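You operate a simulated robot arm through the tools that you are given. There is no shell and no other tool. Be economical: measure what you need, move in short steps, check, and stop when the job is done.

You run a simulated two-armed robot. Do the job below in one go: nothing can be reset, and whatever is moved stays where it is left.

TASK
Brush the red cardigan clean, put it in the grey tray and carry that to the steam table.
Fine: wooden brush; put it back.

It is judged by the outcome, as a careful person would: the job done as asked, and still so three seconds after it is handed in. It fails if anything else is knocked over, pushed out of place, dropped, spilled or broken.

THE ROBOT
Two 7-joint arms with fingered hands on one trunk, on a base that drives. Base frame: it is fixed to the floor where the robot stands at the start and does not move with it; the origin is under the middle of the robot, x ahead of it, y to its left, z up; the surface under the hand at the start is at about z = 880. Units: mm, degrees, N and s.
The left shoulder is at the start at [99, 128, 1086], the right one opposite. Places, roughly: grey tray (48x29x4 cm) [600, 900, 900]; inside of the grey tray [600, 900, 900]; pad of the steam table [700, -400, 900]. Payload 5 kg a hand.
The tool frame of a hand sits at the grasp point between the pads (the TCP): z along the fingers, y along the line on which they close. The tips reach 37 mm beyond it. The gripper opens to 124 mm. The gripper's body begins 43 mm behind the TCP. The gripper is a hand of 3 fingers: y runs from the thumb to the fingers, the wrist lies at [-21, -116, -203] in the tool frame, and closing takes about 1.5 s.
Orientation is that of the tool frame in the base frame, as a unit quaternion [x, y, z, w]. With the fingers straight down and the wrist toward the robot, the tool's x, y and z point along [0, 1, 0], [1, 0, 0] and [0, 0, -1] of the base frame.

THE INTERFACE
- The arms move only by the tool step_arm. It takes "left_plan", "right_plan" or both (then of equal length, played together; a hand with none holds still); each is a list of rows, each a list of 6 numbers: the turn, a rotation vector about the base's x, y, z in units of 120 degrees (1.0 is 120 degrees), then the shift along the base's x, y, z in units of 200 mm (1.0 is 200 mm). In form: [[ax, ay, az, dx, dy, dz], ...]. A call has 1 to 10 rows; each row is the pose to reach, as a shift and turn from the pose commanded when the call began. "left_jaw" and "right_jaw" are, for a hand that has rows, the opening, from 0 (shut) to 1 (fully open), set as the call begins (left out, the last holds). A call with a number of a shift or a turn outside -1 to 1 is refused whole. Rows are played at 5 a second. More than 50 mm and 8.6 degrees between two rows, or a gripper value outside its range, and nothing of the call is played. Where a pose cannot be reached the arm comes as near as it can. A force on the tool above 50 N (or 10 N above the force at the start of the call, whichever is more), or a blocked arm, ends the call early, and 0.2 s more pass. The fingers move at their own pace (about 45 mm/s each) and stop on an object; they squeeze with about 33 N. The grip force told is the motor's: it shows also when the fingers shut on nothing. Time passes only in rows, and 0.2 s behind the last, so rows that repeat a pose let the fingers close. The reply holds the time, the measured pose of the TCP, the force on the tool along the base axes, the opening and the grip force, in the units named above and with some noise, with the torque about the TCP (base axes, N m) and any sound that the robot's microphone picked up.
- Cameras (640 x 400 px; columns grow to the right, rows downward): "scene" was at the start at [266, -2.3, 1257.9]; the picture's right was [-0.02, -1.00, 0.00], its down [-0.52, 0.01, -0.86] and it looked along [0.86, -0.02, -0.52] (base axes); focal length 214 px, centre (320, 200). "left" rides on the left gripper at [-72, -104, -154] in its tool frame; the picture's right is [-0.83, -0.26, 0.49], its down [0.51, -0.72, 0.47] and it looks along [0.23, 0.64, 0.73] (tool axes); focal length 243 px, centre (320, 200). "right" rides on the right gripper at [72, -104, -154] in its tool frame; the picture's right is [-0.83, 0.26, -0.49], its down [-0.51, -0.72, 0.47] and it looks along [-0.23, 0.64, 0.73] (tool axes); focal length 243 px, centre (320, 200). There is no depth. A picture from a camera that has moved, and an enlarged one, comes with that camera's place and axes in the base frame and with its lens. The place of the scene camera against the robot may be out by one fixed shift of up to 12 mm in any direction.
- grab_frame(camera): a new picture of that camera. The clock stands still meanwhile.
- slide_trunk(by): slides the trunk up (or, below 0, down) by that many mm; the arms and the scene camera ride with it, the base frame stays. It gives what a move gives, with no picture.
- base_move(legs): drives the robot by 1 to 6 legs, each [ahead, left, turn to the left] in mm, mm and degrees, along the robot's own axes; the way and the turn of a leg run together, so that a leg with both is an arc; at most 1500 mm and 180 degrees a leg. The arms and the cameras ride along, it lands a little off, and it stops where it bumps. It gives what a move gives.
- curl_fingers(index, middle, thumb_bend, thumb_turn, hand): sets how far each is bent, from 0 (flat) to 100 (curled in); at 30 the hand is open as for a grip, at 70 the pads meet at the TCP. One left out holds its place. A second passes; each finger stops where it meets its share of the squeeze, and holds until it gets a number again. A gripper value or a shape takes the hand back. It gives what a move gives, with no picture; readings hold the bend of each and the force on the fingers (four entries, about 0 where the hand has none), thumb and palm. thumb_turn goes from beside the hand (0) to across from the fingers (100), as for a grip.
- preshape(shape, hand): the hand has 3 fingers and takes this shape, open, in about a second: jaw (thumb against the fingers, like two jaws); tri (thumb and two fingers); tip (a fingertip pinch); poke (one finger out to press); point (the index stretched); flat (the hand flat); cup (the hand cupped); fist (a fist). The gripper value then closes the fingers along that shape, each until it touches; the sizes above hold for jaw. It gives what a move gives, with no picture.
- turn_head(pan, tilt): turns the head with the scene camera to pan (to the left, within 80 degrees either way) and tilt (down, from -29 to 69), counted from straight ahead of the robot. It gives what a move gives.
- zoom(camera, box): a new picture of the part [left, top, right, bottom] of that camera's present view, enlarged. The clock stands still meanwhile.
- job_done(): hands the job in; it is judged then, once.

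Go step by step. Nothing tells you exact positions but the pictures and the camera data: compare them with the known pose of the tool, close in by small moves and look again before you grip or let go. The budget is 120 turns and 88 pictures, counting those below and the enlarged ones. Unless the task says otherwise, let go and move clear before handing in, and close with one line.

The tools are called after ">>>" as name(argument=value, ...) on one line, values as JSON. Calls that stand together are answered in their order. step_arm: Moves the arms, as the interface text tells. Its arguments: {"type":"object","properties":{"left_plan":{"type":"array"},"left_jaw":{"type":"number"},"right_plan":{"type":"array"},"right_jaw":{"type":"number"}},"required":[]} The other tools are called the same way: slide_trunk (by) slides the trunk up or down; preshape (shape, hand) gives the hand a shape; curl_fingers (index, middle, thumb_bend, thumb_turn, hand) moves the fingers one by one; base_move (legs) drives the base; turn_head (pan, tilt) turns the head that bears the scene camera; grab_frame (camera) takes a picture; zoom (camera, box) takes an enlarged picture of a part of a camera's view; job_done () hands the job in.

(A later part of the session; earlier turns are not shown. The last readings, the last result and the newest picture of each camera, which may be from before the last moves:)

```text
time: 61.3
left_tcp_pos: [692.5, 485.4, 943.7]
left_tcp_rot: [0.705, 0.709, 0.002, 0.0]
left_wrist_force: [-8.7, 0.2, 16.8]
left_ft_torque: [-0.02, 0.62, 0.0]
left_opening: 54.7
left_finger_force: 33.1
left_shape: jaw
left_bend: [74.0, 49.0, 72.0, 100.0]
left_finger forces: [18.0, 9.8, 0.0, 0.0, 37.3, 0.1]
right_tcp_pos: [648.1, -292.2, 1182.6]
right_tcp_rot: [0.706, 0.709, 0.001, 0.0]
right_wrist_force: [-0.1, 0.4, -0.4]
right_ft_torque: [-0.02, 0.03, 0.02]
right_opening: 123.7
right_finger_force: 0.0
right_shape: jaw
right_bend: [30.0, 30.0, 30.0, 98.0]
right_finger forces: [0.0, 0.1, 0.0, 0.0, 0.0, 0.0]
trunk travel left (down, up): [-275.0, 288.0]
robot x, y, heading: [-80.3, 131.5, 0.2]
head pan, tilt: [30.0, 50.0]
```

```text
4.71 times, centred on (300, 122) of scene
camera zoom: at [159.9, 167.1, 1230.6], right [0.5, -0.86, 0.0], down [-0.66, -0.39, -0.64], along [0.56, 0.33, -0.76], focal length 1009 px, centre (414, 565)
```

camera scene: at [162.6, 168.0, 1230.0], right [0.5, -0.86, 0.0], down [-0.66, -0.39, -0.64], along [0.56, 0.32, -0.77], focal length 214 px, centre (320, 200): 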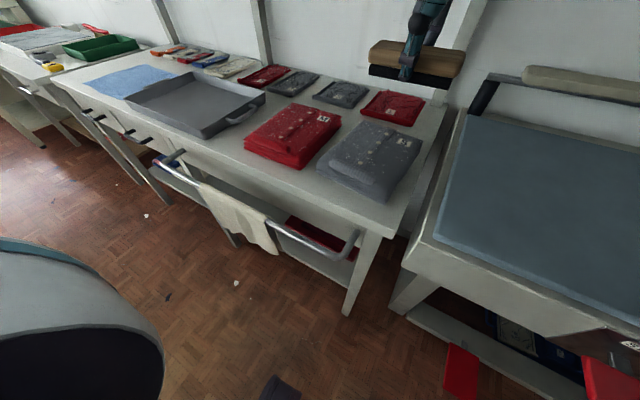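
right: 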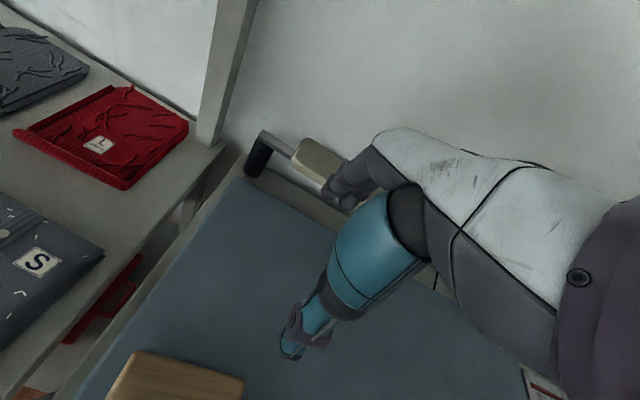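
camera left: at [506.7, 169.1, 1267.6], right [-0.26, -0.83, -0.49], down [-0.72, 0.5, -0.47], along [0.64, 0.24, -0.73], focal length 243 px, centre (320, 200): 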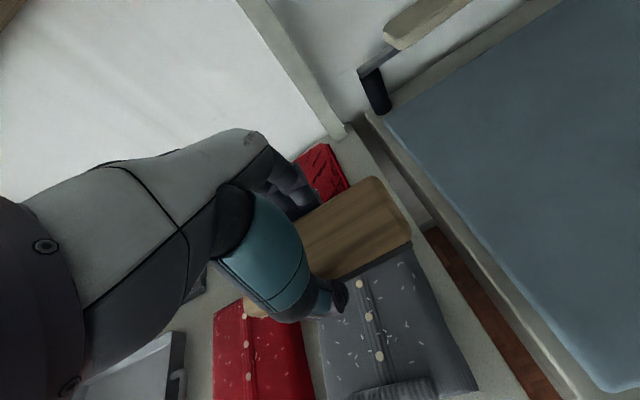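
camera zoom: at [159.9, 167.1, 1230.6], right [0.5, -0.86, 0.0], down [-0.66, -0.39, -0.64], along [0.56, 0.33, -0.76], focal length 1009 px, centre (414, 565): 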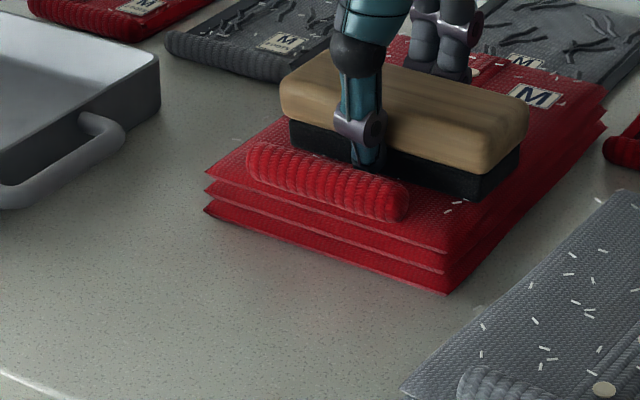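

I pressed too hard: the cardigan was dragged about 138 mm with the brush. I'll drag it straight back the same way, then hold it with the right hand while brushing.

>>> step_arm(left_plan=[[0, 0, 0, -0.05, 0, 0], [0, 0, 0, -0.15, 0, 0], [0, 0, 0, -0.25, 0, 0], [0, 0, 0, -0.35, 0, 0], [0, 0, 0, -0.45, 0, 0], [0, 0, 0, -0.55, 0, 0], [0, 0, 0, -0.65, 0, 0], [0, 0, 0, -0.7, 0, 0], [0, 0, 0, -0.72, 0, 0]])

>>> step_arm(left_plan=[[0, 0, 0, 0, 0, 0.05], [0, 0, 0, 0, 0, 0.25], [0, 0, 0, 0, 0, 0.5], [0, 0, 0, -0.2, 0.1, 0.7]])

>>> zoom(camera="scene", box=[220, 65, 400, 180])

```text
time: 63.3
left_tcp_pos: [549.2, 485.3, 941.7]
left_tcp_rot: [0.705, 0.709, -0.001, 0.0]
left_wrist_force: [1.7, 0.4, 0.2]
left_ft_torque: [0.0, -0.01, 0.03]
left_opening: 52.6
left_finger_force: 32.9
left_shape: jaw
left_bend: [74.0, 48.0, 74.0, 100.0]
left_finger forces: [20.4, 11.1, 0.0, 0.1, 30.7, 0.0]
right_tcp_pos: [650.3, -290.1, 1181.2]
right_tcp_rot: [0.706, 0.709, 0.0, 0.001]
right_wrist_force: [0.5, 0.7, 0.2]
right_ft_torque: [0.02, -0.01, -0.01]
right_opening: 123.6
right_finger_force: 0.0
right_shape: jaw
right_bend: [30.0, 30.0, 30.0, 98.0]
right_finger forces: [0.0, 0.0, 0.0, 0.0, 0.1, 0.0]
trunk travel left (down, up): [-275.0, 288.0]
robot x, y, heading: [-81.0, 134.4, 0.2]
head pan, tilt: [30.0, 50.0]
```

```text
refused: row 4 steps farther than a row can; nothing moved
```

```text
3.48 times, centred on (310, 122) of scene
camera zoom: at [162.6, 168.1, 1230.0], right [0.5, -0.86, 0.0], down [-0.66, -0.39, -0.64], along [0.56, 0.32, -0.77], focal length 746 px, centre (355, 470)
```

zoom: 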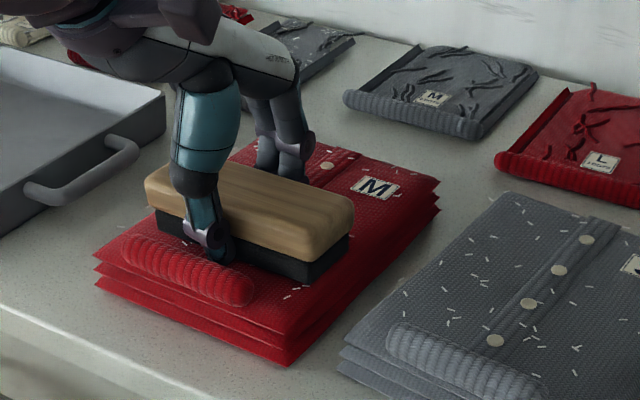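

The cardigan is back in place (within a few mm); the small grey jumper behind was nudged about 29 mm back and I'll restore it later. Now a gentle stroke, pressing only 1 mm.

>>> step_arm(left_plan=[[0, 0, 0, 0, 0, -0.007], [0, 0, 0, 0.05, 0, -0.007], [0, 0, 0, 0.1, 0, -0.007]])

>>> zoom(camera="scene", box=[240, 80, 360, 165])

```text
time: 64.1
left_tcp_pos: [570.0, 485.5, 940.0]
left_tcp_rot: [0.705, 0.709, 0.0, -0.001]
left_wrist_force: [-0.3, 0.3, -1.5]
left_ft_torque: [0.01, 0.0, 0.01]
left_opening: 52.3
left_finger_force: 33.0
left_shape: jaw
left_bend: [74.0, 48.0, 74.0, 100.0]
left_finger forces: [20.3, 10.8, 0.0, 0.0, 28.6, 0.0]
right_tcp_pos: [650.0, -291.9, 1181.4]
right_tcp_rot: [0.705, 0.709, 0.0, 0.0]
right_wrist_force: [0.2, 0.2, 0.4]
right_ft_torque: [-0.04, 0.0, 0.03]
right_opening: 123.8
right_finger_force: 0.1
right_shape: jaw
right_bend: [30.0, 30.0, 30.0, 98.0]
right_finger forces: [0.0, 0.0, 0.1, 0.0, 0.1, 0.0]
trunk travel left (down, up): [-275.0, 288.0]
robot x, y, heading: [-82.2, 130.7, -0.2]
head pan, tilt: [30.0, 50.0]
```

```text
4.71 times, centred on (300, 122) of scene
camera zoom: at [162.9, 167.9, 1229.9], right [0.5, -0.86, 0.0], down [-0.66, -0.39, -0.64], along [0.55, 0.32, -0.77], focal length 1009 px, centre (414, 565)
```

zoom: 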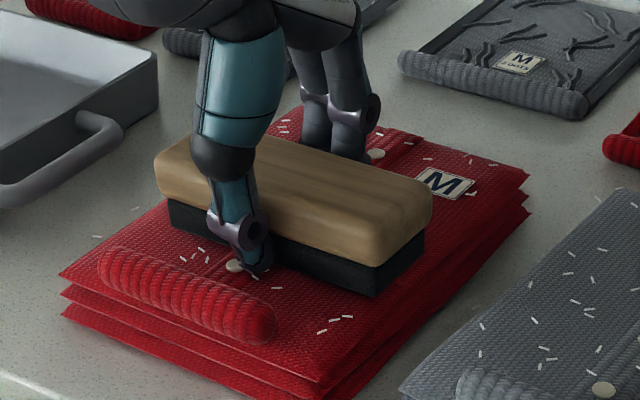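

>>> step_arm(left_plan=[[0, 0, 0, 0, 0, -0.006], [0, 0, 0, 0, 0, -0.012]])

```text
time: 64.7
left_tcp_pos: [568.8, 484.7, 939.5]
left_tcp_rot: [0.705, 0.709, 0.0, 0.001]
left_wrist_force: [0.7, -0.2, 1.8]
left_ft_torque: [0.01, -0.1, -0.02]
left_opening: 52.4
left_finger_force: 33.0
left_shape: jaw
left_bend: [74.0, 48.0, 74.0, 100.0]
left_finger forces: [22.0, 11.0, 0.0, 0.1, 28.6, 0.1]
right_tcp_pos: [650.9, -291.8, 1182.6]
right_tcp_rot: [0.705, 0.709, 0.0, 0.0]
right_wrist_force: [0.5, 0.8, 0.2]
right_ft_torque: [-0.02, 0.02, -0.03]
right_opening: 123.9
right_finger_force: 0.1
right_shape: jaw
right_bend: [30.0, 30.0, 30.0, 98.0]
right_finger forces: [0.0, 0.1, 0.0, 0.0, 0.1, 0.0]
trunk travel left (down, up): [-275.0, 288.0]
robot x, y, heading: [-82.2, 128.0, 0.9]
head pan, tilt: [30.0, 50.0]
```

Contact force is about 3 N. I'll add half a millimetre and stroke to the far edge.

>>> step_arm(left_plan=[[0, 0, 0, 0, 0, -0.003], [0, 0, 0, 0.1, 0, -0.003], [0, 0, 0, 0.2, 0, -0.003], [0, 0, 0, 0.3, 0, -0.003], [0, 0, 0, 0.4, 0, -0.003]])

>>> zoom(camera="scene", box=[240, 80, 360, 165])

```text
time: 65.9
left_tcp_pos: [649.5, 485.1, 939.0]
left_tcp_rot: [0.705, 0.71, 0.0, 0.0]
left_wrist_force: [-0.4, 0.1, 4.3]
left_ft_torque: [-0.05, -0.13, 0.01]
left_opening: 52.3
left_finger_force: 33.0
left_shape: jaw
left_bend: [74.0, 48.0, 74.0, 100.0]
left_finger forces: [27.0, 10.8, 0.0, 0.1, 31.2, 0.0]
right_tcp_pos: [650.9, -292.3, 1182.2]
right_tcp_rot: [0.705, 0.709, 0.001, 0.0]
right_wrist_force: [-0.3, 0.8, -0.4]
right_ft_torque: [0.0, -0.01, 0.03]
right_opening: 124.0
right_finger_force: 0.0
right_shape: jaw
right_bend: [30.0, 30.0, 30.0, 98.0]
right_finger forces: [0.1, 0.0, 0.0, 0.1, 0.0, 0.0]
trunk travel left (down, up): [-275.0, 288.0]
robot x, y, heading: [-78.8, 126.6, 0.3]
head pan, tilt: [30.0, 50.0]
```

```text
4.71 times, centred on (300, 122) of scene
camera zoom: at [162.3, 167.4, 1230.1], right [0.5, -0.86, 0.0], down [-0.66, -0.39, -0.64], along [0.56, 0.32, -0.77], focal length 1009 px, centre (414, 565)
```

zoom: 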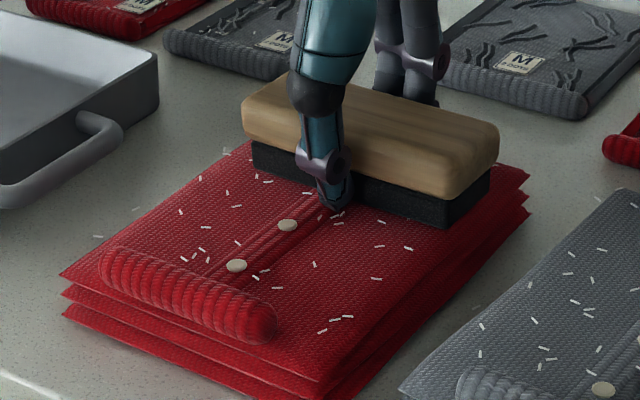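

The fingertips are touching again because the hard press pushed the brush up in the grip. I'll regrip 9 mm higher and press only lightly this time.

>>> step_arm(left_plan=[[0, 0, 0, 0, 0, 0.005], [0, 0, 0, 0, 0, 0.005], [0, 0, 0, 0, 0, 0.02], [0, 0, 0, 0, 0, 0.035], [0, 0, 0, 0, 0, 0.055], [0, 0, 0, 0, 0, 0.055]], left_jaw=0.65)

>>> step_arm(left_plan=[[0, 0, 0, 0, 0, 0], [0, 0, 0, 0, 0, 0], [0, 0, 0, 0, 0, 0], [0, 0, 0, 0, 0, 0], [0, 0, 0, 0, 0, 0]], left_jaw=0.3)

>>> step_arm(left_plan=[[0, 0, 0, -0.1, 0, 0], [0, 0, 0, -0.2, 0, 0], [0, 0, 0, -0.3, 0, 0], [0, 0, 0, -0.4, 0, 0]])

>>> zoom(camera="scene", box=[240, 80, 360, 165])

```text
time: 67.3
left_tcp_pos: [648.8, 485.6, 949.0]
left_tcp_rot: [0.705, 0.709, 0.0, 0.0]
left_wrist_force: [-0.6, 0.2, -0.4]
left_ft_torque: [-0.03, 0.03, -0.01]
left_opening: 80.2
left_finger_force: 0.0
left_shape: jaw
left_bend: [28.0, 39.0, 62.0, 100.0]
left_finger forces: [0.0, 0.0, 0.0, 0.0, 0.0, 0.1]
right_tcp_pos: [650.9, -291.6, 1181.8]
right_tcp_rot: [0.705, 0.709, 0.0, 0.001]
right_wrist_force: [-0.6, -0.5, 0.2]
right_ft_torque: [-0.01, 0.0, 0.03]
right_opening: 123.8
right_finger_force: 0.0
right_shape: jaw
right_bend: [30.0, 30.0, 30.0, 98.0]
right_finger forces: [0.0, 0.1, 0.0, 0.1, 0.0, 0.0]
trunk travel left (down, up): [-275.0, 288.0]
robot x, y, heading: [-78.5, 130.1, 0.1]
head pan, tilt: [30.0, 50.0]
```

```text
time: 68.5
left_tcp_pos: [649.8, 485.6, 948.9]
left_tcp_rot: [0.706, 0.708, 0.001, 0.0]
left_wrist_force: [0.6, 0.2, -0.4]
left_ft_torque: [0.0, 0.0, -0.03]
left_opening: 54.0
left_finger_force: 32.9
left_shape: jaw
left_bend: [74.0, 47.0, 72.0, 100.0]
left_finger forces: [19.1, 10.6, 0.0, 0.0, 29.8, 0.1]
right_tcp_pos: [649.6, -291.7, 1181.6]
right_tcp_rot: [0.705, 0.709, -0.001, 0.0]
right_wrist_force: [-0.3, 0.1, 0.0]
right_ft_torque: [0.02, -0.01, -0.02]
right_opening: 124.1
right_finger_force: 0.0
right_shape: jaw
right_bend: [30.0, 30.0, 30.0, 98.0]
right_finger forces: [0.0, 0.0, 0.1, 0.0, 0.1, 0.0]
trunk travel left (down, up): [-275.0, 288.0]
robot x, y, heading: [-83.7, 130.7, 0.4]
head pan, tilt: [30.0, 50.0]
```

```text
time: 69.5
left_tcp_pos: [568.2, 484.4, 949.9]
left_tcp_rot: [0.705, 0.709, 0.0, 0.0]
left_wrist_force: [-0.8, 0.1, -0.1]
left_ft_torque: [0.0, -0.02, 0.02]
left_opening: 54.2
left_finger_force: 33.5
left_shape: jaw
left_bend: [74.0, 47.0, 72.0, 100.0]
left_finger forces: [19.4, 10.8, 0.0, 0.1, 30.1, 0.0]
right_tcp_pos: [649.5, -290.7, 1182.9]
right_tcp_rot: [0.706, 0.708, 0.0, 0.0]
right_wrist_force: [0.0, 0.4, 0.7]
right_ft_torque: [-0.03, -0.01, 0.02]
right_opening: 123.7
right_finger_force: 0.1
right_shape: jaw
right_bend: [30.0, 30.0, 30.0, 98.0]
right_finger forces: [0.0, 0.0, 0.0, 0.1, 0.0, 0.0]
trunk travel left (down, up): [-275.0, 288.0]
robot x, y, heading: [-83.6, 129.0, 0.6]
head pan, tilt: [30.0, 50.0]
```

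```text
4.71 times, centred on (300, 122) of scene
camera zoom: at [161.5, 168.7, 1230.2], right [0.5, -0.86, 0.0], down [-0.66, -0.39, -0.64], along [0.56, 0.32, -0.77], focal length 1009 px, centre (414, 565)
```

zoom: 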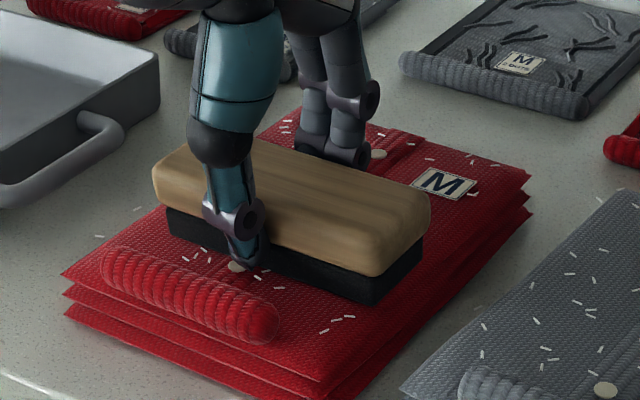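

>>> step_arm(left_plan=[[0, 0, 0, -0.06, 0, 0.0], [0, 0, 0, -0.11, 0, 0], [0, 0, 0, -0.11, 0, -0.008], [0, 0, 0, -0.11, 0, -0.012]])

```text
time: 70.5
left_tcp_pos: [546.7, 485.4, 947.8]
left_tcp_rot: [0.705, 0.709, 0.001, 0.001]
left_wrist_force: [0.5, 2.5, 16.8]
left_ft_torque: [0.06, 0.11, 0.04]
left_opening: 54.3
left_finger_force: 32.9
left_shape: jaw
left_bend: [74.0, 47.0, 72.0, 100.0]
left_finger forces: [20.9, 12.0, 0.0, 0.0, 36.9, 0.0]
right_tcp_pos: [649.4, -291.7, 1183.1]
right_tcp_rot: [0.706, 0.708, 0.001, 0.001]
right_wrist_force: [0.0, -0.4, 0.1]
right_ft_torque: [0.02, 0.03, 0.0]
right_opening: 123.7
right_finger_force: 0.1
right_shape: jaw
right_bend: [30.0, 30.0, 30.0, 98.0]
right_finger forces: [0.0, 0.1, 0.0, 0.0, 0.0, 0.0]
trunk travel left (down, up): [-275.0, 288.0]
robot x, y, heading: [-81.3, 128.2, 0.2]
head pan, tilt: [30.0, 50.0]
```

That is 17 N, too much, so I'll ease off 1.3 mm and stroke partway.

>>> step_arm(left_plan=[[0, 0, 0, 0, 0, 0.007], [0, 0, 0, 0.07, 0, 0.007], [0, 0, 0, 0.15, 0, 0.007], [0, 0, 0, 0.23, 0, 0.007]])

>>> zoom(camera="scene", box=[240, 80, 360, 165])

```text
time: 71.5
left_tcp_pos: [592.7, 484.8, 948.2]
left_tcp_rot: [0.706, 0.709, 0.001, -0.001]
left_wrist_force: [-4.0, 0.1, 5.2]
left_ft_torque: [-0.03, 0.16, -0.01]
left_opening: 54.3
left_finger_force: 32.6
left_shape: jaw
left_bend: [74.0, 48.0, 72.0, 100.0]
left_finger forces: [20.1, 11.1, 0.0, 0.0, 34.7, 0.1]
right_tcp_pos: [650.3, -292.5, 1181.9]
right_tcp_rot: [0.705, 0.709, 0.001, -0.001]
right_wrist_force: [-0.9, -1.2, 1.0]
right_ft_torque: [0.0, -0.02, -0.03]
right_opening: 123.6
right_finger_force: 0.1
right_shape: jaw
right_bend: [30.0, 30.0, 30.0, 98.0]
right_finger forces: [0.0, 0.0, 0.0, 0.1, 0.0, 0.0]
trunk travel left (down, up): [-275.0, 288.0]
robot x, y, heading: [-79.4, 125.9, 0.4]
head pan, tilt: [30.0, 50.0]
```

```text
4.71 times, centred on (300, 122) of scene
camera zoom: at [162.0, 167.6, 1230.1], right [0.5, -0.86, 0.0], down [-0.66, -0.39, -0.64], along [0.56, 0.32, -0.77], focal length 1009 px, centre (414, 565)
```

zoom: 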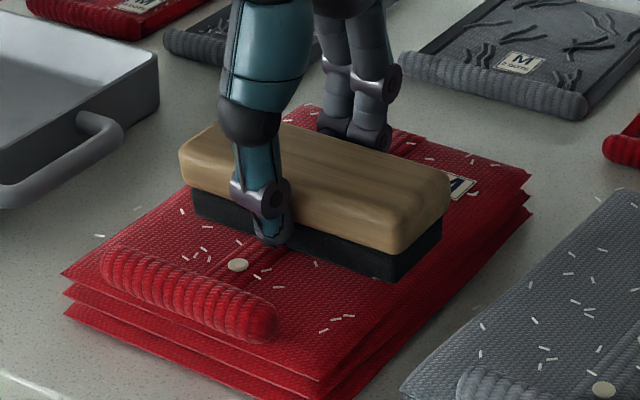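

The brush now slides with the cardigan staying put. I'll continue to the far edge.

>>> step_arm(left_plan=[[0, 0, 0, 0.08, 0, 0], [0, 0, 0, 0.16, 0, 0], [0, 0, 0, 0.24, 0, 0], [0, 0, 0, 0.32, 0, 0], [0, 0, 0, 0.4, 0, 0], [0, 0, 0, 0.48, 0, 0], [0, 0, 0, 0.54, 0, 0.02], [0, 0, 0, 0.54, 0, 0.2]])

>>> zoom(camera="scene", box=[240, 80, 360, 165])

```text
time: 73.3
left_tcp_pos: [697.6, 484.4, 989.5]
left_tcp_rot: [0.706, 0.709, 0.001, 0.0]
left_wrist_force: [-0.1, -0.2, -1.9]
left_ft_torque: [-0.02, -0.06, 0.04]
left_opening: 54.1
left_finger_force: 33.1
left_shape: jaw
left_bend: [74.0, 48.0, 72.0, 100.0]
left_finger forces: [20.9, 11.6, 0.0, 0.0, 32.5, 0.0]
right_tcp_pos: [648.4, -291.7, 1182.9]
right_tcp_rot: [0.705, 0.709, 0.001, 0.001]
right_wrist_force: [-0.7, -0.1, -0.1]
right_ft_torque: [0.0, -0.05, -0.01]
right_opening: 123.8
right_finger_force: 0.1
right_shape: jaw
right_bend: [30.0, 30.0, 30.0, 98.0]
right_finger forces: [0.0, 0.0, 0.1, 0.0, 0.1, 0.0]
trunk travel left (down, up): [-275.0, 288.0]
robot x, y, heading: [-78.4, 128.0, -0.0]
head pan, tilt: [30.0, 50.0]
```

```text
4.71 times, centred on (300, 122) of scene
camera zoom: at [160.4, 167.6, 1230.5], right [0.5, -0.86, 0.0], down [-0.66, -0.39, -0.64], along [0.56, 0.32, -0.76], focal length 1009 px, centre (414, 565)
```

zoom: 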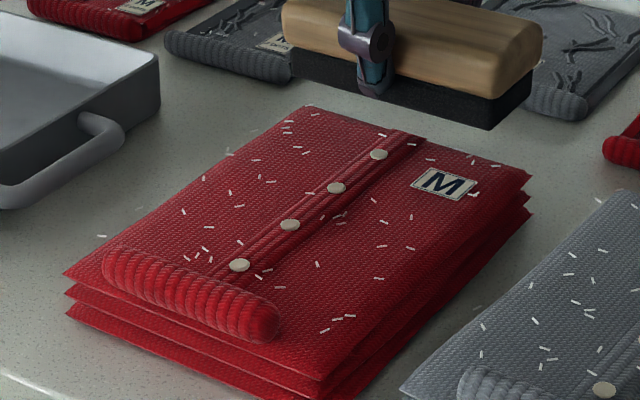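

No lint came off going this way. I'll try the opposite stroke, from the collar (M label) toward the hem.

>>> step_arm(left_plan=[[0, 0, 0, -0.05, 0, -0.1], [0, 0, 0, -0.05, 0, -0.195], [0, 0, 0, -0.05, 0, -0.202], [0, 0, 0, -0.13, 0, -0.202], [0, 0, 0, -0.21, 0, -0.202], [0, 0, 0, -0.29, 0, -0.202], [0, 0, 0, -0.37, 0, -0.202], [0, 0, 0, -0.45, 0, -0.202], [0, 0, 0, -0.53, 0, -0.202], [0, 0, 0, -0.61, 0, -0.202]])

>>> step_arm(left_plan=[[0, 0, 0, -0.07, 0, 0], [0, 0, 0, -0.13, 0, 0.0], [0, 0, 0, -0.13, 0, 0.2], [0, 0, 0, 0.07, 0, 0.3], [0, 0, 0, 0.27, 0, 0.3], [0, 0, 0, 0.47, 0, 0.3], [0, 0, 0, 0.6, 0, 0.3]])

>>> zoom(camera="scene", box=[240, 80, 360, 165])

```text
time: 75.5
left_tcp_pos: [576.0, 484.1, 947.4]
left_tcp_rot: [0.705, 0.709, 0.001, -0.001]
left_wrist_force: [6.4, 0.0, 13.8]
left_ft_torque: [-0.01, -0.35, -0.04]
left_opening: 54.9
left_finger_force: 33.2
left_shape: jaw
left_bend: [74.0, 47.0, 72.0, 100.0]
left_finger forces: [23.8, 13.6, 0.0, 0.0, 30.4, 0.0]
right_tcp_pos: [649.9, -292.4, 1181.6]
right_tcp_rot: [0.705, 0.709, 0.0, 0.0]
right_wrist_force: [-1.2, -0.3, -0.2]
right_ft_torque: [0.0, -0.01, 0.0]
right_opening: 123.8
right_finger_force: 0.1
right_shape: jaw
right_bend: [30.0, 30.0, 30.0, 98.0]
right_finger forces: [0.1, 0.0, 0.1, 0.1, 0.1, 0.0]
trunk travel left (down, up): [-275.0, 288.0]
robot x, y, heading: [-78.6, 130.0, 0.5]
head pan, tilt: [30.0, 50.0]
```

```text
time: 77.1
left_tcp_pos: [699.2, 485.1, 1005.5]
left_tcp_rot: [0.705, 0.709, -0.001, 0.0]
left_wrist_force: [0.1, 0.0, -1.2]
left_ft_torque: [-0.03, 0.05, 0.01]
left_opening: 54.4
left_finger_force: 32.9
left_shape: jaw
left_bend: [74.0, 47.0, 72.0, 100.0]
left_finger forces: [20.7, 11.5, 0.0, 0.0, 32.2, 0.0]
right_tcp_pos: [651.1, -291.0, 1181.0]
right_tcp_rot: [0.705, 0.709, -0.001, 0.001]
right_wrist_force: [0.6, -0.7, -0.2]
right_ft_torque: [0.0, 0.03, 0.0]
right_opening: 123.9
right_finger_force: 0.0
right_shape: jaw
right_bend: [30.0, 30.0, 30.0, 98.0]
right_finger forces: [0.0, 0.0, 0.0, 0.0, 0.0, 0.0]
trunk travel left (down, up): [-275.0, 288.0]
robot x, y, heading: [-80.6, 132.2, 0.3]
head pan, tilt: [30.0, 50.0]
```

```text
4.71 times, centred on (300, 122) of scene
camera zoom: at [163.8, 167.7, 1229.7], right [0.5, -0.86, 0.0], down [-0.66, -0.39, -0.64], along [0.55, 0.32, -0.77], focal length 1009 px, centre (414, 565)
```

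zoom: 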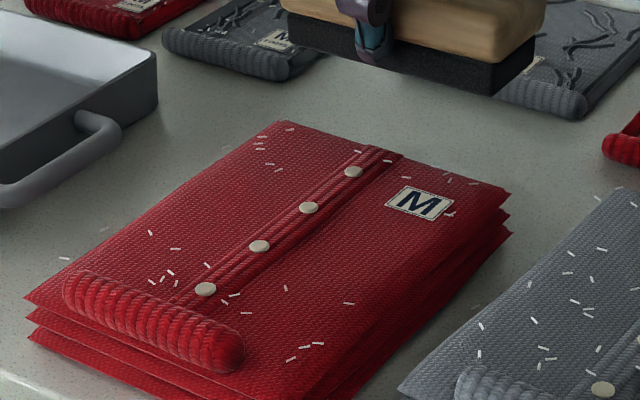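

Brushing from collar to hem works: the middle strip is clean, and the cardigan slid only about 25 mm toward me. Next a return stroke on the right side, from the roll outward, with similar pressure.

>>> step_arm(left_plan=[[0, 0, 0, -0.2, -0.05, 0], [0, 0, 0, -0.4, -0.1, 0], [0, 0, 0, -0.6, -0.1, 0], [0, 0, 0, -0.8, -0.1, 0], [0, 0, 0, -0.89, -0.1, -0.15], [0, 0, 0, -0.89, -0.1, -0.285], [0, 0, 0, -0.89, -0.1, -0.298], [0, 0, 0, -0.82, -0.1, -0.298], [0, 0, 0, -0.75, -0.1, -0.298]])

>>> step_arm(left_plan=[[0, 0, 0, 0.07, 0, 0], [0, 0, 0, 0.14, 0, 0], [0, 0, 0, 0.21, 0, 0.0], [0, 0, 0, 0.28, 0, 0], [0, 0, 0, 0.35, 0, 0], [0, 0, 0, 0.42, 0, 0], [0, 0, 0, 0.49, 0, 0], [0, 0, 0, 0.56, 0, 0.0], [0, 0, 0, 0.63, 0, 0.0], [0, 0, 0, 0.65, 0, 0.2]])

>>> zoom(camera="scene", box=[240, 80, 360, 165])

```text
time: 79.1
left_tcp_pos: [549.0, 465.2, 947.8]
left_tcp_rot: [0.705, 0.709, 0.001, 0.0]
left_wrist_force: [-0.3, -0.1, -0.4]
left_ft_torque: [0.07, -0.07, 0.02]
left_opening: 54.3
left_finger_force: 33.0
left_shape: jaw
left_bend: [74.0, 47.0, 72.0, 100.0]
left_finger forces: [20.9, 11.5, 0.1, 0.0, 32.2, 0.0]
right_tcp_pos: [650.6, -292.4, 1181.6]
right_tcp_rot: [0.705, 0.709, 0.0, 0.0]
right_wrist_force: [0.3, -0.6, 0.7]
right_ft_torque: [0.01, 0.01, 0.0]
right_opening: 123.8
right_finger_force: 0.1
right_shape: jaw
right_bend: [30.0, 30.0, 30.0, 98.0]
right_finger forces: [0.0, 0.0, 0.1, 0.0, 0.0, 0.0]
trunk travel left (down, up): [-275.0, 288.0]
robot x, y, heading: [-81.2, 125.7, 0.6]
head pan, tilt: [30.0, 50.0]
```

```text
time: 81.3
left_tcp_pos: [677.3, 465.0, 989.7]
left_tcp_rot: [0.706, 0.709, 0.0, -0.001]
left_wrist_force: [-0.7, -0.4, -0.6]
left_ft_torque: [0.0, -0.01, -0.02]
left_opening: 54.3
left_finger_force: 33.2
left_shape: jaw
left_bend: [74.0, 47.0, 72.0, 100.0]
left_finger forces: [20.9, 11.8, 0.0, 0.1, 32.7, 0.1]
right_tcp_pos: [650.2, -291.5, 1183.1]
right_tcp_rot: [0.706, 0.708, 0.001, 0.001]
right_wrist_force: [-1.6, -0.6, 0.0]
right_ft_torque: [0.04, -0.02, 0.01]
right_opening: 123.6
right_finger_force: 0.1
right_shape: jaw
right_bend: [30.0, 30.0, 30.0, 98.0]
right_finger forces: [0.0, 0.0, 0.0, 0.1, 0.0, 0.0]
trunk travel left (down, up): [-275.0, 288.0]
robot x, y, heading: [-82.7, 128.8, -0.0]
head pan, tilt: [30.0, 50.0]
```

```text
4.71 times, centred on (300, 122) of scene
camera zoom: at [160.8, 167.5, 1230.4], right [0.5, -0.86, 0.0], down [-0.66, -0.39, -0.64], along [0.56, 0.32, -0.77], focal length 1009 px, centre (414, 565)
```

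zoom: 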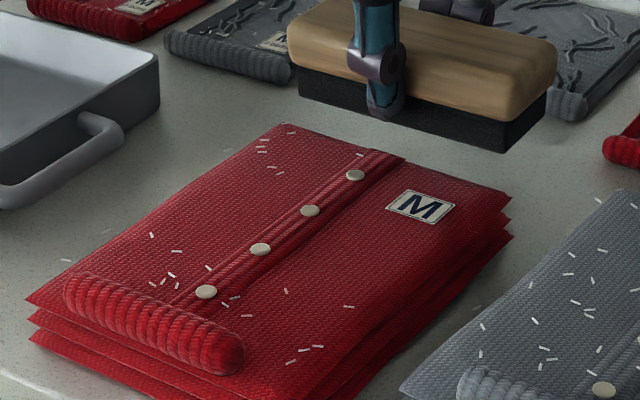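

The right and far-right parts are clean. For the strip near the roll I'll come down a little lower, feeling for contact.

>>> step_arm(left_plan=[[0, 0, 0, -0.2, -0.05, 0], [0, 0, 0, -0.4, -0.05, 0], [0, 0, 0, -0.6, -0.05, 0], [0, 0, 0, -0.775, -0.05, 0], [0, 0, 0, -0.775, -0.05, -0.19], [0, 0, 0, -0.775, -0.05, -0.21], [0, 0, 0, -0.775, -0.05, -0.218]])

```text
time: 82.9
left_tcp_pos: [523.3, 454.4, 946.4]
left_tcp_rot: [0.705, 0.709, 0.003, 0.001]
left_wrist_force: [3.5, 2.1, 26.3]
left_ft_torque: [0.08, -0.11, 0.08]
left_opening: 55.4
left_finger_force: 32.8
left_shape: jaw
left_bend: [74.0, 47.0, 72.0, 100.0]
left_finger forces: [23.6, 13.5, 0.0, 0.1, 33.8, 0.0]
right_tcp_pos: [649.3, -291.2, 1183.5]
right_tcp_rot: [0.705, 0.709, 0.0, 0.001]
right_wrist_force: [-0.2, 0.2, 0.6]
right_ft_torque: [-0.01, 0.03, -0.02]
right_opening: 123.8
right_finger_force: 0.2
right_shape: jaw
right_bend: [30.0, 30.0, 30.0, 98.0]
right_finger forces: [0.0, 0.0, 0.1, 0.0, 0.0, 0.0]
trunk travel left (down, up): [-275.0, 288.0]
robot x, y, heading: [-85.3, 132.9, 0.5]
head pan, tilt: [30.0, 50.0]
```

>>> step_arm(left_plan=[[0, 0, 0, 0, 0, 0.007], [0, 0, 0, 0.06, 0, 0.007], [0, 0, 0, 0.12, 0, 0.007], [0, 0, 0, 0.18, 0, 0.007], [0, 0, 0, 0.24, 0, 0.007], [0, 0, 0, 0.32, 0, 0.007]])

>>> step_arm(left_plan=[[0, 0, 0, 0, 0, 0.2], [0, 0, 0, 0.2, 0.1, 0.2], [0, 0, 0, 0.35, 0.25, 0.2], [0, 0, 0, 0.42, 0.27, 0.2]])

>>> zoom(camera="scene", box=[240, 80, 360, 165])

```text
time: 84.3
left_tcp_pos: [587.2, 453.9, 946.1]
left_tcp_rot: [0.705, 0.709, 0.001, 0.0]
left_wrist_force: [-8.4, -0.1, 17.7]
left_ft_torque: [-0.01, 0.5, -0.01]
left_opening: 55.1
left_finger_force: 33.0
left_shape: jaw
left_bend: [74.0, 49.0, 72.0, 100.0]
left_finger forces: [19.3, 9.8, 0.1, 0.0, 37.8, 0.1]
right_tcp_pos: [648.9, -291.9, 1183.3]
right_tcp_rot: [0.706, 0.708, 0.001, 0.0]
right_wrist_force: [0.1, -0.9, -0.1]
right_ft_torque: [0.01, 0.0, -0.02]
right_opening: 124.0
right_finger_force: 0.0
right_shape: jaw
right_bend: [30.0, 30.0, 30.0, 98.0]
right_finger forces: [0.0, 0.0, 0.1, 0.0, 0.0, 0.0]
trunk travel left (down, up): [-275.0, 288.0]
robot x, y, heading: [-77.3, 129.9, 0.0]
head pan, tilt: [30.0, 50.0]
```

```text
time: 85.3
left_tcp_pos: [671.5, 509.4, 984.9]
left_tcp_rot: [0.705, 0.709, 0.0, 0.0]
left_wrist_force: [-0.1, -0.5, -1.0]
left_ft_torque: [-0.01, 0.04, 0.02]
left_opening: 53.8
left_finger_force: 33.0
left_shape: jaw
left_bend: [74.0, 48.0, 72.0, 100.0]
left_finger forces: [21.5, 11.0, 0.1, 0.0, 32.4, 0.0]
right_tcp_pos: [649.6, -293.4, 1181.7]
right_tcp_rot: [0.706, 0.709, 0.0, 0.0]
right_wrist_force: [0.3, -0.3, 0.3]
right_ft_torque: [0.0, 0.01, 0.01]
right_opening: 123.7
right_finger_force: 0.1
right_shape: jaw
right_bend: [30.0, 30.0, 30.0, 98.0]
right_finger forces: [0.1, 0.0, 0.0, 0.0, 0.1, 0.1]
trunk travel left (down, up): [-275.0, 288.0]
robot x, y, heading: [-80.2, 130.9, 0.1]
head pan, tilt: [30.0, 50.0]
```

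```text
4.71 times, centred on (300, 122) of scene
camera zoom: at [162.3, 167.4, 1230.0], right [0.5, -0.86, 0.0], down [-0.66, -0.39, -0.64], along [0.56, 0.32, -0.77], focal length 1009 px, centre (414, 565)
```

zoom: 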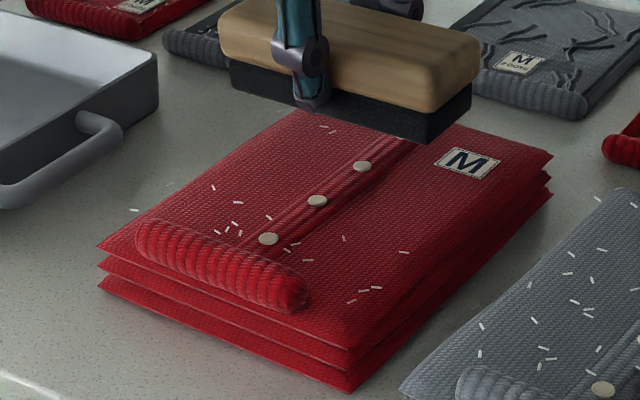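

The cardigan moved forward about 60 mm with that stroke, which is fine for pull strokes. Now the left side: far edge toward the roll.

>>> step_arm(left_plan=[[0, 0, 0, 0.2, 0, 0], [0, 0, 0, 0.24, 0, -0.1], [0, 0, 0, 0.24, 0, -0.19], [0, 0, 0, 0.24, 0, -0.196], [0, 0, 0, 0.17, 0, -0.196], [0, 0, 0, 0.1, 0, -0.196], [0, 0, 0, 0.03, 0, -0.196], [0, 0, 0, -0.04, 0, -0.196], [0, 0, 0, -0.11, 0, -0.196], [0, 0, 0, -0.18, 0, -0.196]])

>>> step_arm(left_plan=[[0, 0, 0, -0.07, 0, 0], [0, 0, 0, -0.14, 0, 0], [0, 0, 0, -0.21, 0, 0], [0, 0, 0, -0.28, 0, 0], [0, 0, 0, -0.28, 0, 0.2], [0, 0, 0, -0.08, 0, 0.3], [0, 0, 0, 0.12, 0, 0.3], [0, 0, 0, 0.32, 0, 0.3]])

>>> zoom(camera="scene", box=[240, 80, 360, 165])

```text
time: 87.5
left_tcp_pos: [635.3, 509.7, 946.7]
left_tcp_rot: [0.705, 0.709, 0.001, 0.001]
left_wrist_force: [6.1, -0.9, 11.5]
left_ft_torque: [0.0, -0.26, -0.01]
left_opening: 54.5
left_finger_force: 33.0
left_shape: jaw
left_bend: [74.0, 47.0, 72.0, 100.0]
left_finger forces: [23.5, 13.2, 0.1, 0.0, 30.5, 0.1]
right_tcp_pos: [649.7, -291.7, 1182.0]
right_tcp_rot: [0.705, 0.709, 0.0, -0.001]
right_wrist_force: [0.1, 0.3, -0.5]
right_ft_torque: [0.04, 0.0, -0.01]
right_opening: 123.7
right_finger_force: 0.0
right_shape: jaw
right_bend: [30.0, 30.0, 30.0, 98.0]
right_finger forces: [0.1, 0.1, 0.1, 0.0, 0.0, 0.1]
trunk travel left (down, up): [-275.0, 288.0]
robot x, y, heading: [-80.4, 128.5, 0.6]
head pan, tilt: [30.0, 50.0]
```

```text
time: 89.3
left_tcp_pos: [700.5, 508.0, 1004.6]
left_tcp_rot: [0.706, 0.708, 0.0, -0.002]
left_wrist_force: [0.2, -0.2, -0.3]
left_ft_torque: [0.0, 0.01, -0.01]
left_opening: 54.7
left_finger_force: 32.6
left_shape: jaw
left_bend: [74.0, 47.0, 72.0, 100.0]
left_finger forces: [20.8, 11.3, 0.0, 0.0, 32.2, 0.1]
right_tcp_pos: [652.1, -291.4, 1180.4]
right_tcp_rot: [0.705, 0.709, 0.0, 0.001]
right_wrist_force: [0.9, -0.2, -1.0]
right_ft_torque: [-0.02, 0.04, -0.03]
right_opening: 123.8
right_finger_force: 0.1
right_shape: jaw
right_bend: [30.0, 30.0, 30.0, 98.0]
right_finger forces: [0.1, 0.0, 0.0, 0.0, 0.0, 0.0]
trunk travel left (down, up): [-275.0, 288.0]
robot x, y, heading: [-78.2, 126.1, 0.0]
head pan, tilt: [30.0, 50.0]
```

```text
4.71 times, centred on (300, 122) of scene
camera zoom: at [164.1, 167.4, 1229.6], right [0.5, -0.86, 0.0], down [-0.66, -0.39, -0.64], along [0.55, 0.32, -0.77], focal length 1009 px, centre (414, 565)
```

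zoom: 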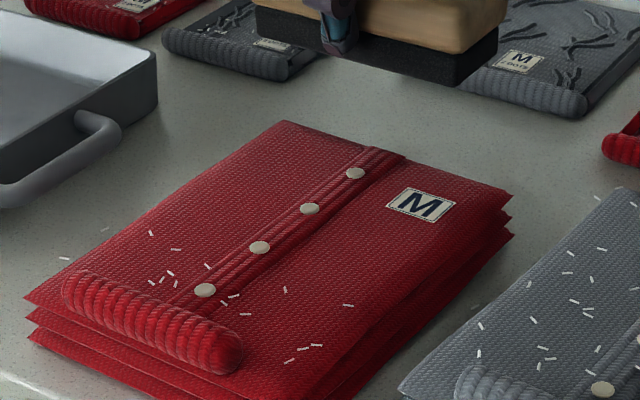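

The far part is all clean; what's left lies just beyond the roll. One piece is beside the roll's right end, close to the grey cardigan, so I'll press and drag the red one 45 mm left for room.

>>> step_arm(left_plan=[[0, 0, 0, -0.2, -0.05, 0], [0, 0, 0, -0.4, -0.1, 0], [0, 0, 0, -0.58, -0.115, 0], [0, 0, 0, -0.58, -0.115, -0.15], [0, 0, 0, -0.58, -0.115, -0.29], [0, 0, 0, -0.58, -0.115, -0.305], [0, 0, 0, -0.58, -0.06, -0.305], [0, 0, 0, -0.58, 0.0, -0.305], [0, 0, 0, -0.58, 0.06, -0.305], [0, 0, 0, -0.58, 0.12, -0.305]])

>>> step_arm(left_plan=[[0, 0, 0, 0, 0, 0.2], [0, 0, 0, 0.2, 0, 0.3]])

>>> zoom(camera="scene", box=[220, 80, 340, 165])

```text
time: 91.5
left_tcp_pos: [581.9, 531.5, 946.5]
left_tcp_rot: [0.705, 0.709, 0.001, -0.001]
left_wrist_force: [0.5, -9.6, 15.6]
left_ft_torque: [-0.24, 0.0, -0.07]
left_opening: 54.7
left_finger_force: 32.8
left_shape: jaw
left_bend: [74.0, 47.0, 72.0, 100.0]
left_finger forces: [22.3, 10.9, 0.0, 0.0, 33.0, 0.1]
right_tcp_pos: [648.3, -292.9, 1182.6]
right_tcp_rot: [0.705, 0.709, 0.001, 0.0]
right_wrist_force: [-1.0, 0.4, 0.3]
right_ft_torque: [-0.03, 0.03, -0.02]
right_opening: 123.8
right_finger_force: 0.1
right_shape: jaw
right_bend: [30.0, 30.0, 30.0, 98.0]
right_finger forces: [0.0, 0.0, 0.1, 0.0, 0.0, 0.0]
trunk travel left (down, up): [-275.0, 288.0]
robot x, y, heading: [-79.3, 127.3, 0.4]
head pan, tilt: [30.0, 50.0]
```

```text
time: 92.1
left_tcp_pos: [625.3, 529.9, 1004.2]
left_tcp_rot: [0.705, 0.709, -0.001, -0.003]
left_wrist_force: [0.7, -0.3, -0.9]
left_ft_torque: [0.02, 0.05, 0.01]
left_opening: 54.4
left_finger_force: 32.9
left_shape: jaw
left_bend: [74.0, 47.0, 72.0, 100.0]
left_finger forces: [21.2, 11.4, 0.0, 0.1, 32.6, 0.0]
right_tcp_pos: [653.1, -293.5, 1178.7]
right_tcp_rot: [0.705, 0.709, -0.001, -0.002]
right_wrist_force: [1.2, -0.2, -0.1]
right_ft_torque: [0.01, 0.03, 0.0]
right_opening: 123.6
right_finger_force: 0.2
right_shape: jaw
right_bend: [30.0, 30.0, 30.0, 98.0]
right_finger forces: [0.0, 0.1, 0.1, 0.0, 0.1, 0.0]
trunk travel left (down, up): [-275.0, 288.0]
robot x, y, heading: [-81.2, 131.2, 0.3]
head pan, tilt: [30.0, 50.0]
```

```text
4.71 times, centred on (280, 122) of scene
camera zoom: at [164.9, 165.9, 1229.4], right [0.5, -0.86, 0.0], down [-0.66, -0.39, -0.64], along [0.55, 0.33, -0.77], focal length 1009 px, centre (508, 565)
```

zoom: 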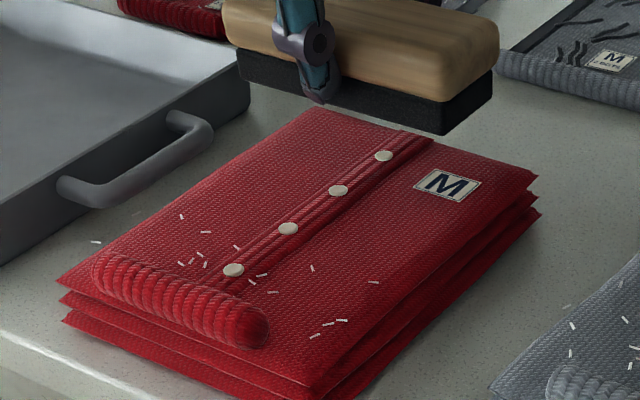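

There's room now. Stroke beside the roll's right end, starting close to the roll and going outward.

>>> step_arm(left_plan=[[0, 0, 0, -0.15, -0.1, 0], [0, 0, 0, -0.3, -0.2, 0], [0, 0, 0, -0.43, -0.3, 0], [0, 0, 0, -0.56, -0.365, 0], [0, 0, 0, -0.56, -0.365, -0.15], [0, 0, 0, -0.56, -0.365, -0.28], [0, 0, 0, -0.56, -0.365, -0.29]])

>>> zoom(camera="scene", box=[220, 80, 340, 165])

```text
time: 93.7
left_tcp_pos: [511.8, 460.0, 947.9]
left_tcp_rot: [0.705, 0.709, 0.0, 0.0]
left_wrist_force: [1.0, 0.1, 3.5]
left_ft_torque: [0.0, -0.07, 0.0]
left_opening: 54.3
left_finger_force: 33.4
left_shape: jaw
left_bend: [74.0, 47.0, 72.0, 100.0]
left_finger forces: [21.3, 11.4, 0.0, 0.0, 32.9, 0.0]
right_tcp_pos: [650.8, -291.7, 1182.1]
right_tcp_rot: [0.705, 0.709, 0.0, 0.0]
right_wrist_force: [0.2, 0.2, -0.7]
right_ft_torque: [0.01, -0.02, 0.02]
right_opening: 124.0
right_finger_force: 0.1
right_shape: jaw
right_bend: [30.0, 30.0, 30.0, 98.0]
right_finger forces: [0.0, 0.0, 0.0, 0.0, 0.0, 0.0]
trunk travel left (down, up): [-275.0, 288.0]
robot x, y, heading: [-82.4, 132.7, 0.5]
head pan, tilt: [30.0, 50.0]
```

```text
4.71 times, centred on (280, 122) of scene
camera zoom: at [162.0, 168.0, 1230.1], right [0.5, -0.86, 0.0], down [-0.66, -0.39, -0.64], along [0.56, 0.32, -0.77], focal length 1009 px, centre (508, 565)
```

zoom: 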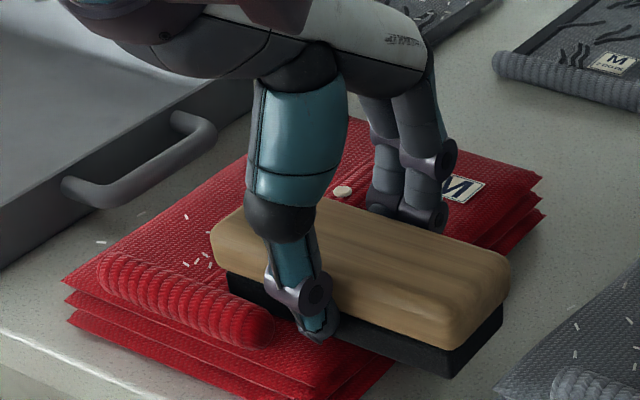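

>>> step_arm(left_plan=[[0, 0, 0, 0, 0, -0.006], [0, 0, 0, 0.06, 0, -0.006], [0, 0, 0, 0.12, 0, -0.006], [0, 0, 0, 0.18, 0, -0.006], [0, 0, 0, 0.25, 0, -0.006], [0, 0, 0, 0.32, 0, -0.006], [0, 0, 0, 0.4, 0, -0.006], [0, 0, 0, 0.48, 0, -0.006]])

>>> step_arm(left_plan=[[0, 0, 0, 0, 0, 0.2], [0, 0, 0, 0.1, 0.15, 0.2], [0, 0, 0, 0.15, 0.3, 0.2], [0, 0, 0, 0.15, 0.42, 0.2]])

>>> zoom(camera="scene", box=[220, 80, 340, 165])

```text
time: 95.5
left_tcp_pos: [607.0, 459.5, 947.4]
left_tcp_rot: [0.705, 0.709, 0.001, 0.001]
left_wrist_force: [-7.7, -0.1, 13.9]
left_ft_torque: [-0.01, 0.29, 0.02]
left_opening: 54.4
left_finger_force: 32.8
left_shape: jaw
left_bend: [74.0, 48.0, 72.0, 100.0]
left_finger forces: [19.5, 10.2, 0.1, 0.0, 37.2, 0.1]
right_tcp_pos: [650.0, -291.6, 1183.7]
right_tcp_rot: [0.705, 0.709, 0.001, 0.001]
right_wrist_force: [-0.8, -0.1, 0.6]
right_ft_torque: [-0.03, -0.01, -0.01]
right_opening: 123.9
right_finger_force: 0.0
right_shape: jaw
right_bend: [30.0, 30.0, 30.0, 98.0]
right_finger forces: [0.0, 0.0, 0.0, 0.1, 0.0, 0.0]
trunk travel left (down, up): [-275.0, 288.0]
robot x, y, heading: [-79.6, 130.8, 0.6]
head pan, tilt: [30.0, 50.0]
```

```text
time: 96.5
left_tcp_pos: [637.9, 545.3, 985.5]
left_tcp_rot: [0.705, 0.709, 0.0, 0.001]
left_wrist_force: [-0.1, -0.6, -0.7]
left_ft_torque: [-0.02, 0.01, -0.04]
left_opening: 53.9
left_finger_force: 33.1
left_shape: jaw
left_bend: [74.0, 48.0, 72.0, 100.0]
left_finger forces: [20.9, 11.3, 0.1, 0.0, 32.3, 0.1]
right_tcp_pos: [650.2, -289.9, 1182.6]
right_tcp_rot: [0.705, 0.709, 0.0, 0.0]
right_wrist_force: [-0.1, 0.5, -0.4]
right_ft_torque: [0.01, 0.0, 0.02]
right_opening: 123.8
right_finger_force: 0.1
right_shape: jaw
right_bend: [30.0, 30.0, 30.0, 98.0]
right_finger forces: [0.0, 0.1, 0.1, 0.0, 0.0, 0.0]
trunk travel left (down, up): [-275.0, 288.0]
robot x, y, heading: [-84.0, 127.5, 0.2]
head pan, tilt: [30.0, 50.0]
```

```text
4.71 times, centred on (280, 122) of scene
camera zoom: at [161.6, 168.8, 1230.1], right [0.5, -0.86, 0.0], down [-0.66, -0.39, -0.64], along [0.56, 0.32, -0.77], focal length 1009 px, centre (508, 565)
```

zoom: 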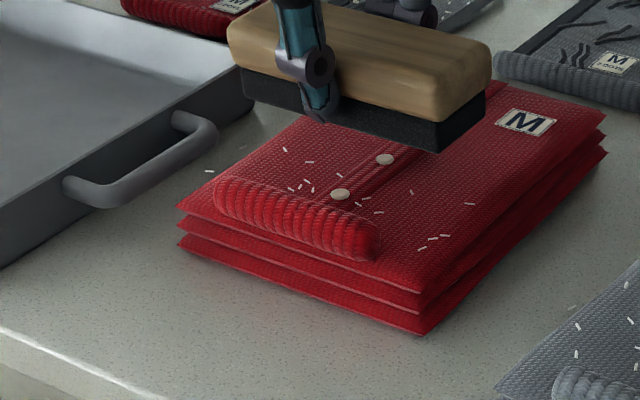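

Pushing drags the garment but pulling toward me makes the brush slide, so I'll use only pull strokes. First the right side, passing beside the roll's end.

>>> step_arm(left_plan=[[0, 0, 0, 0.1, -0.2, 0], [0, 0, 0, 0.2, -0.4, 0], [0, 0, 0, 0.24, -0.43, -0.1], [0, 0, 0, 0.24, -0.43, -0.19], [0, 0, 0, 0.24, -0.43, -0.197], [0, 0, 0, 0.16, -0.43, -0.197], [0, 0, 0, 0.08, -0.43, -0.197], [0, 0, 0, 0.0, -0.43, -0.197], [0, 0, 0, -0.08, -0.43, -0.197], [0, 0, 0, -0.16, -0.43, -0.197]])

>>> zoom(camera="scene", box=[220, 80, 340, 165])

```text
time: 98.7
left_tcp_pos: [605.6, 457.3, 946.7]
left_tcp_rot: [0.705, 0.709, 0.001, 0.0]
left_wrist_force: [3.1, 0.0, 7.0]
left_ft_torque: [0.01, -0.18, -0.01]
left_opening: 54.4
left_finger_force: 33.1
left_shape: jaw
left_bend: [74.0, 48.0, 72.0, 100.0]
left_finger forces: [22.7, 12.3, 0.0, 0.0, 31.3, 0.0]
right_tcp_pos: [650.1, -291.9, 1182.8]
right_tcp_rot: [0.705, 0.709, 0.0, 0.0]
right_wrist_force: [-0.3, 0.5, 0.5]
right_ft_torque: [0.03, 0.0, 0.01]
right_opening: 124.0
right_finger_force: 0.0
right_shape: jaw
right_bend: [30.0, 30.0, 30.0, 98.0]
right_finger forces: [0.1, 0.0, 0.0, 0.1, 0.0, 0.0]
trunk travel left (down, up): [-275.0, 288.0]
robot x, y, heading: [-82.7, 130.7, 0.3]
head pan, tilt: [30.0, 50.0]
```

```text
4.71 times, centred on (280, 122) of scene
camera zoom: at [161.7, 168.1, 1230.2], right [0.5, -0.86, 0.0], down [-0.66, -0.39, -0.64], along [0.56, 0.32, -0.77], focal length 1009 px, centre (508, 565)
```

zoom: 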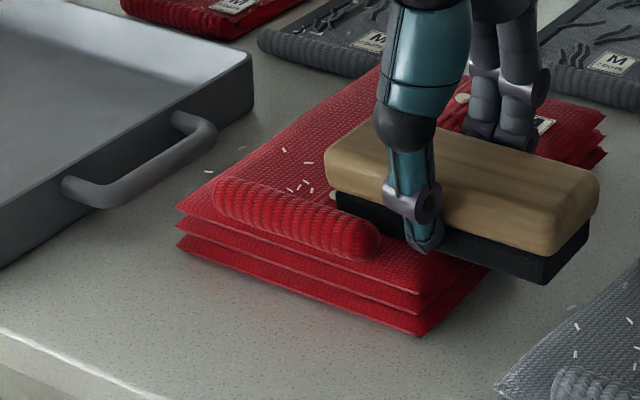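

>>> step_arm(left_plan=[[0, 0, 0, -0.03, 0, -0.003], [0, 0, 0, -0.06, 0, -0.003], [0, 0, 0, -0.06, 0, 0.15], [0, 0, 0, 0.14, 0.1, 0.25], [0, 0, 0, 0.3, 0.25, 0.25], [0, 0, 0, 0.44, 0.4, 0.25], [0, 0, 0, 0.5, 0.47, 0.25]])

>>> zoom(camera="scene", box=[220, 80, 340, 165])

```text
time: 100.3
left_tcp_pos: [707.8, 553.3, 995.3]
left_tcp_rot: [0.705, 0.709, 0.0, 0.0]
left_wrist_force: [-0.8, 0.8, -1.2]
left_ft_torque: [0.01, -0.02, 0.0]
left_opening: 54.1
left_finger_force: 32.9
left_shape: jaw
left_bend: [74.0, 47.0, 72.0, 100.0]
left_finger forces: [21.0, 11.2, 0.0, 0.0, 32.2, 0.0]
right_tcp_pos: [651.9, -291.2, 1182.6]
right_tcp_rot: [0.705, 0.709, 0.0, 0.0]
right_wrist_force: [0.6, -0.7, -0.6]
right_ft_torque: [0.0, -0.02, 0.01]
right_opening: 123.8
right_finger_force: 0.0
right_shape: jaw
right_bend: [30.0, 30.0, 30.0, 98.0]
right_finger forces: [0.0, 0.0, 0.0, 0.1, 0.0, 0.0]
trunk travel left (down, up): [-275.0, 288.0]
robot x, y, heading: [-77.4, 131.1, 0.3]
head pan, tilt: [30.0, 50.0]
```

```text
4.71 times, centred on (280, 122) of scene
camera zoom: at [162.9, 168.2, 1229.9], right [0.5, -0.86, 0.0], down [-0.66, -0.39, -0.64], along [0.55, 0.32, -0.77], focal length 1009 px, centre (508, 565)
```

zoom: 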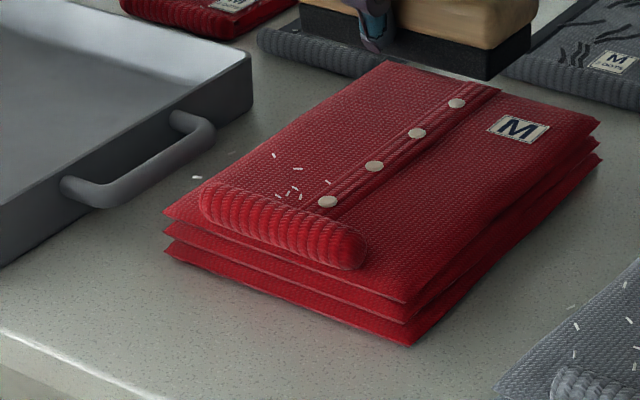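

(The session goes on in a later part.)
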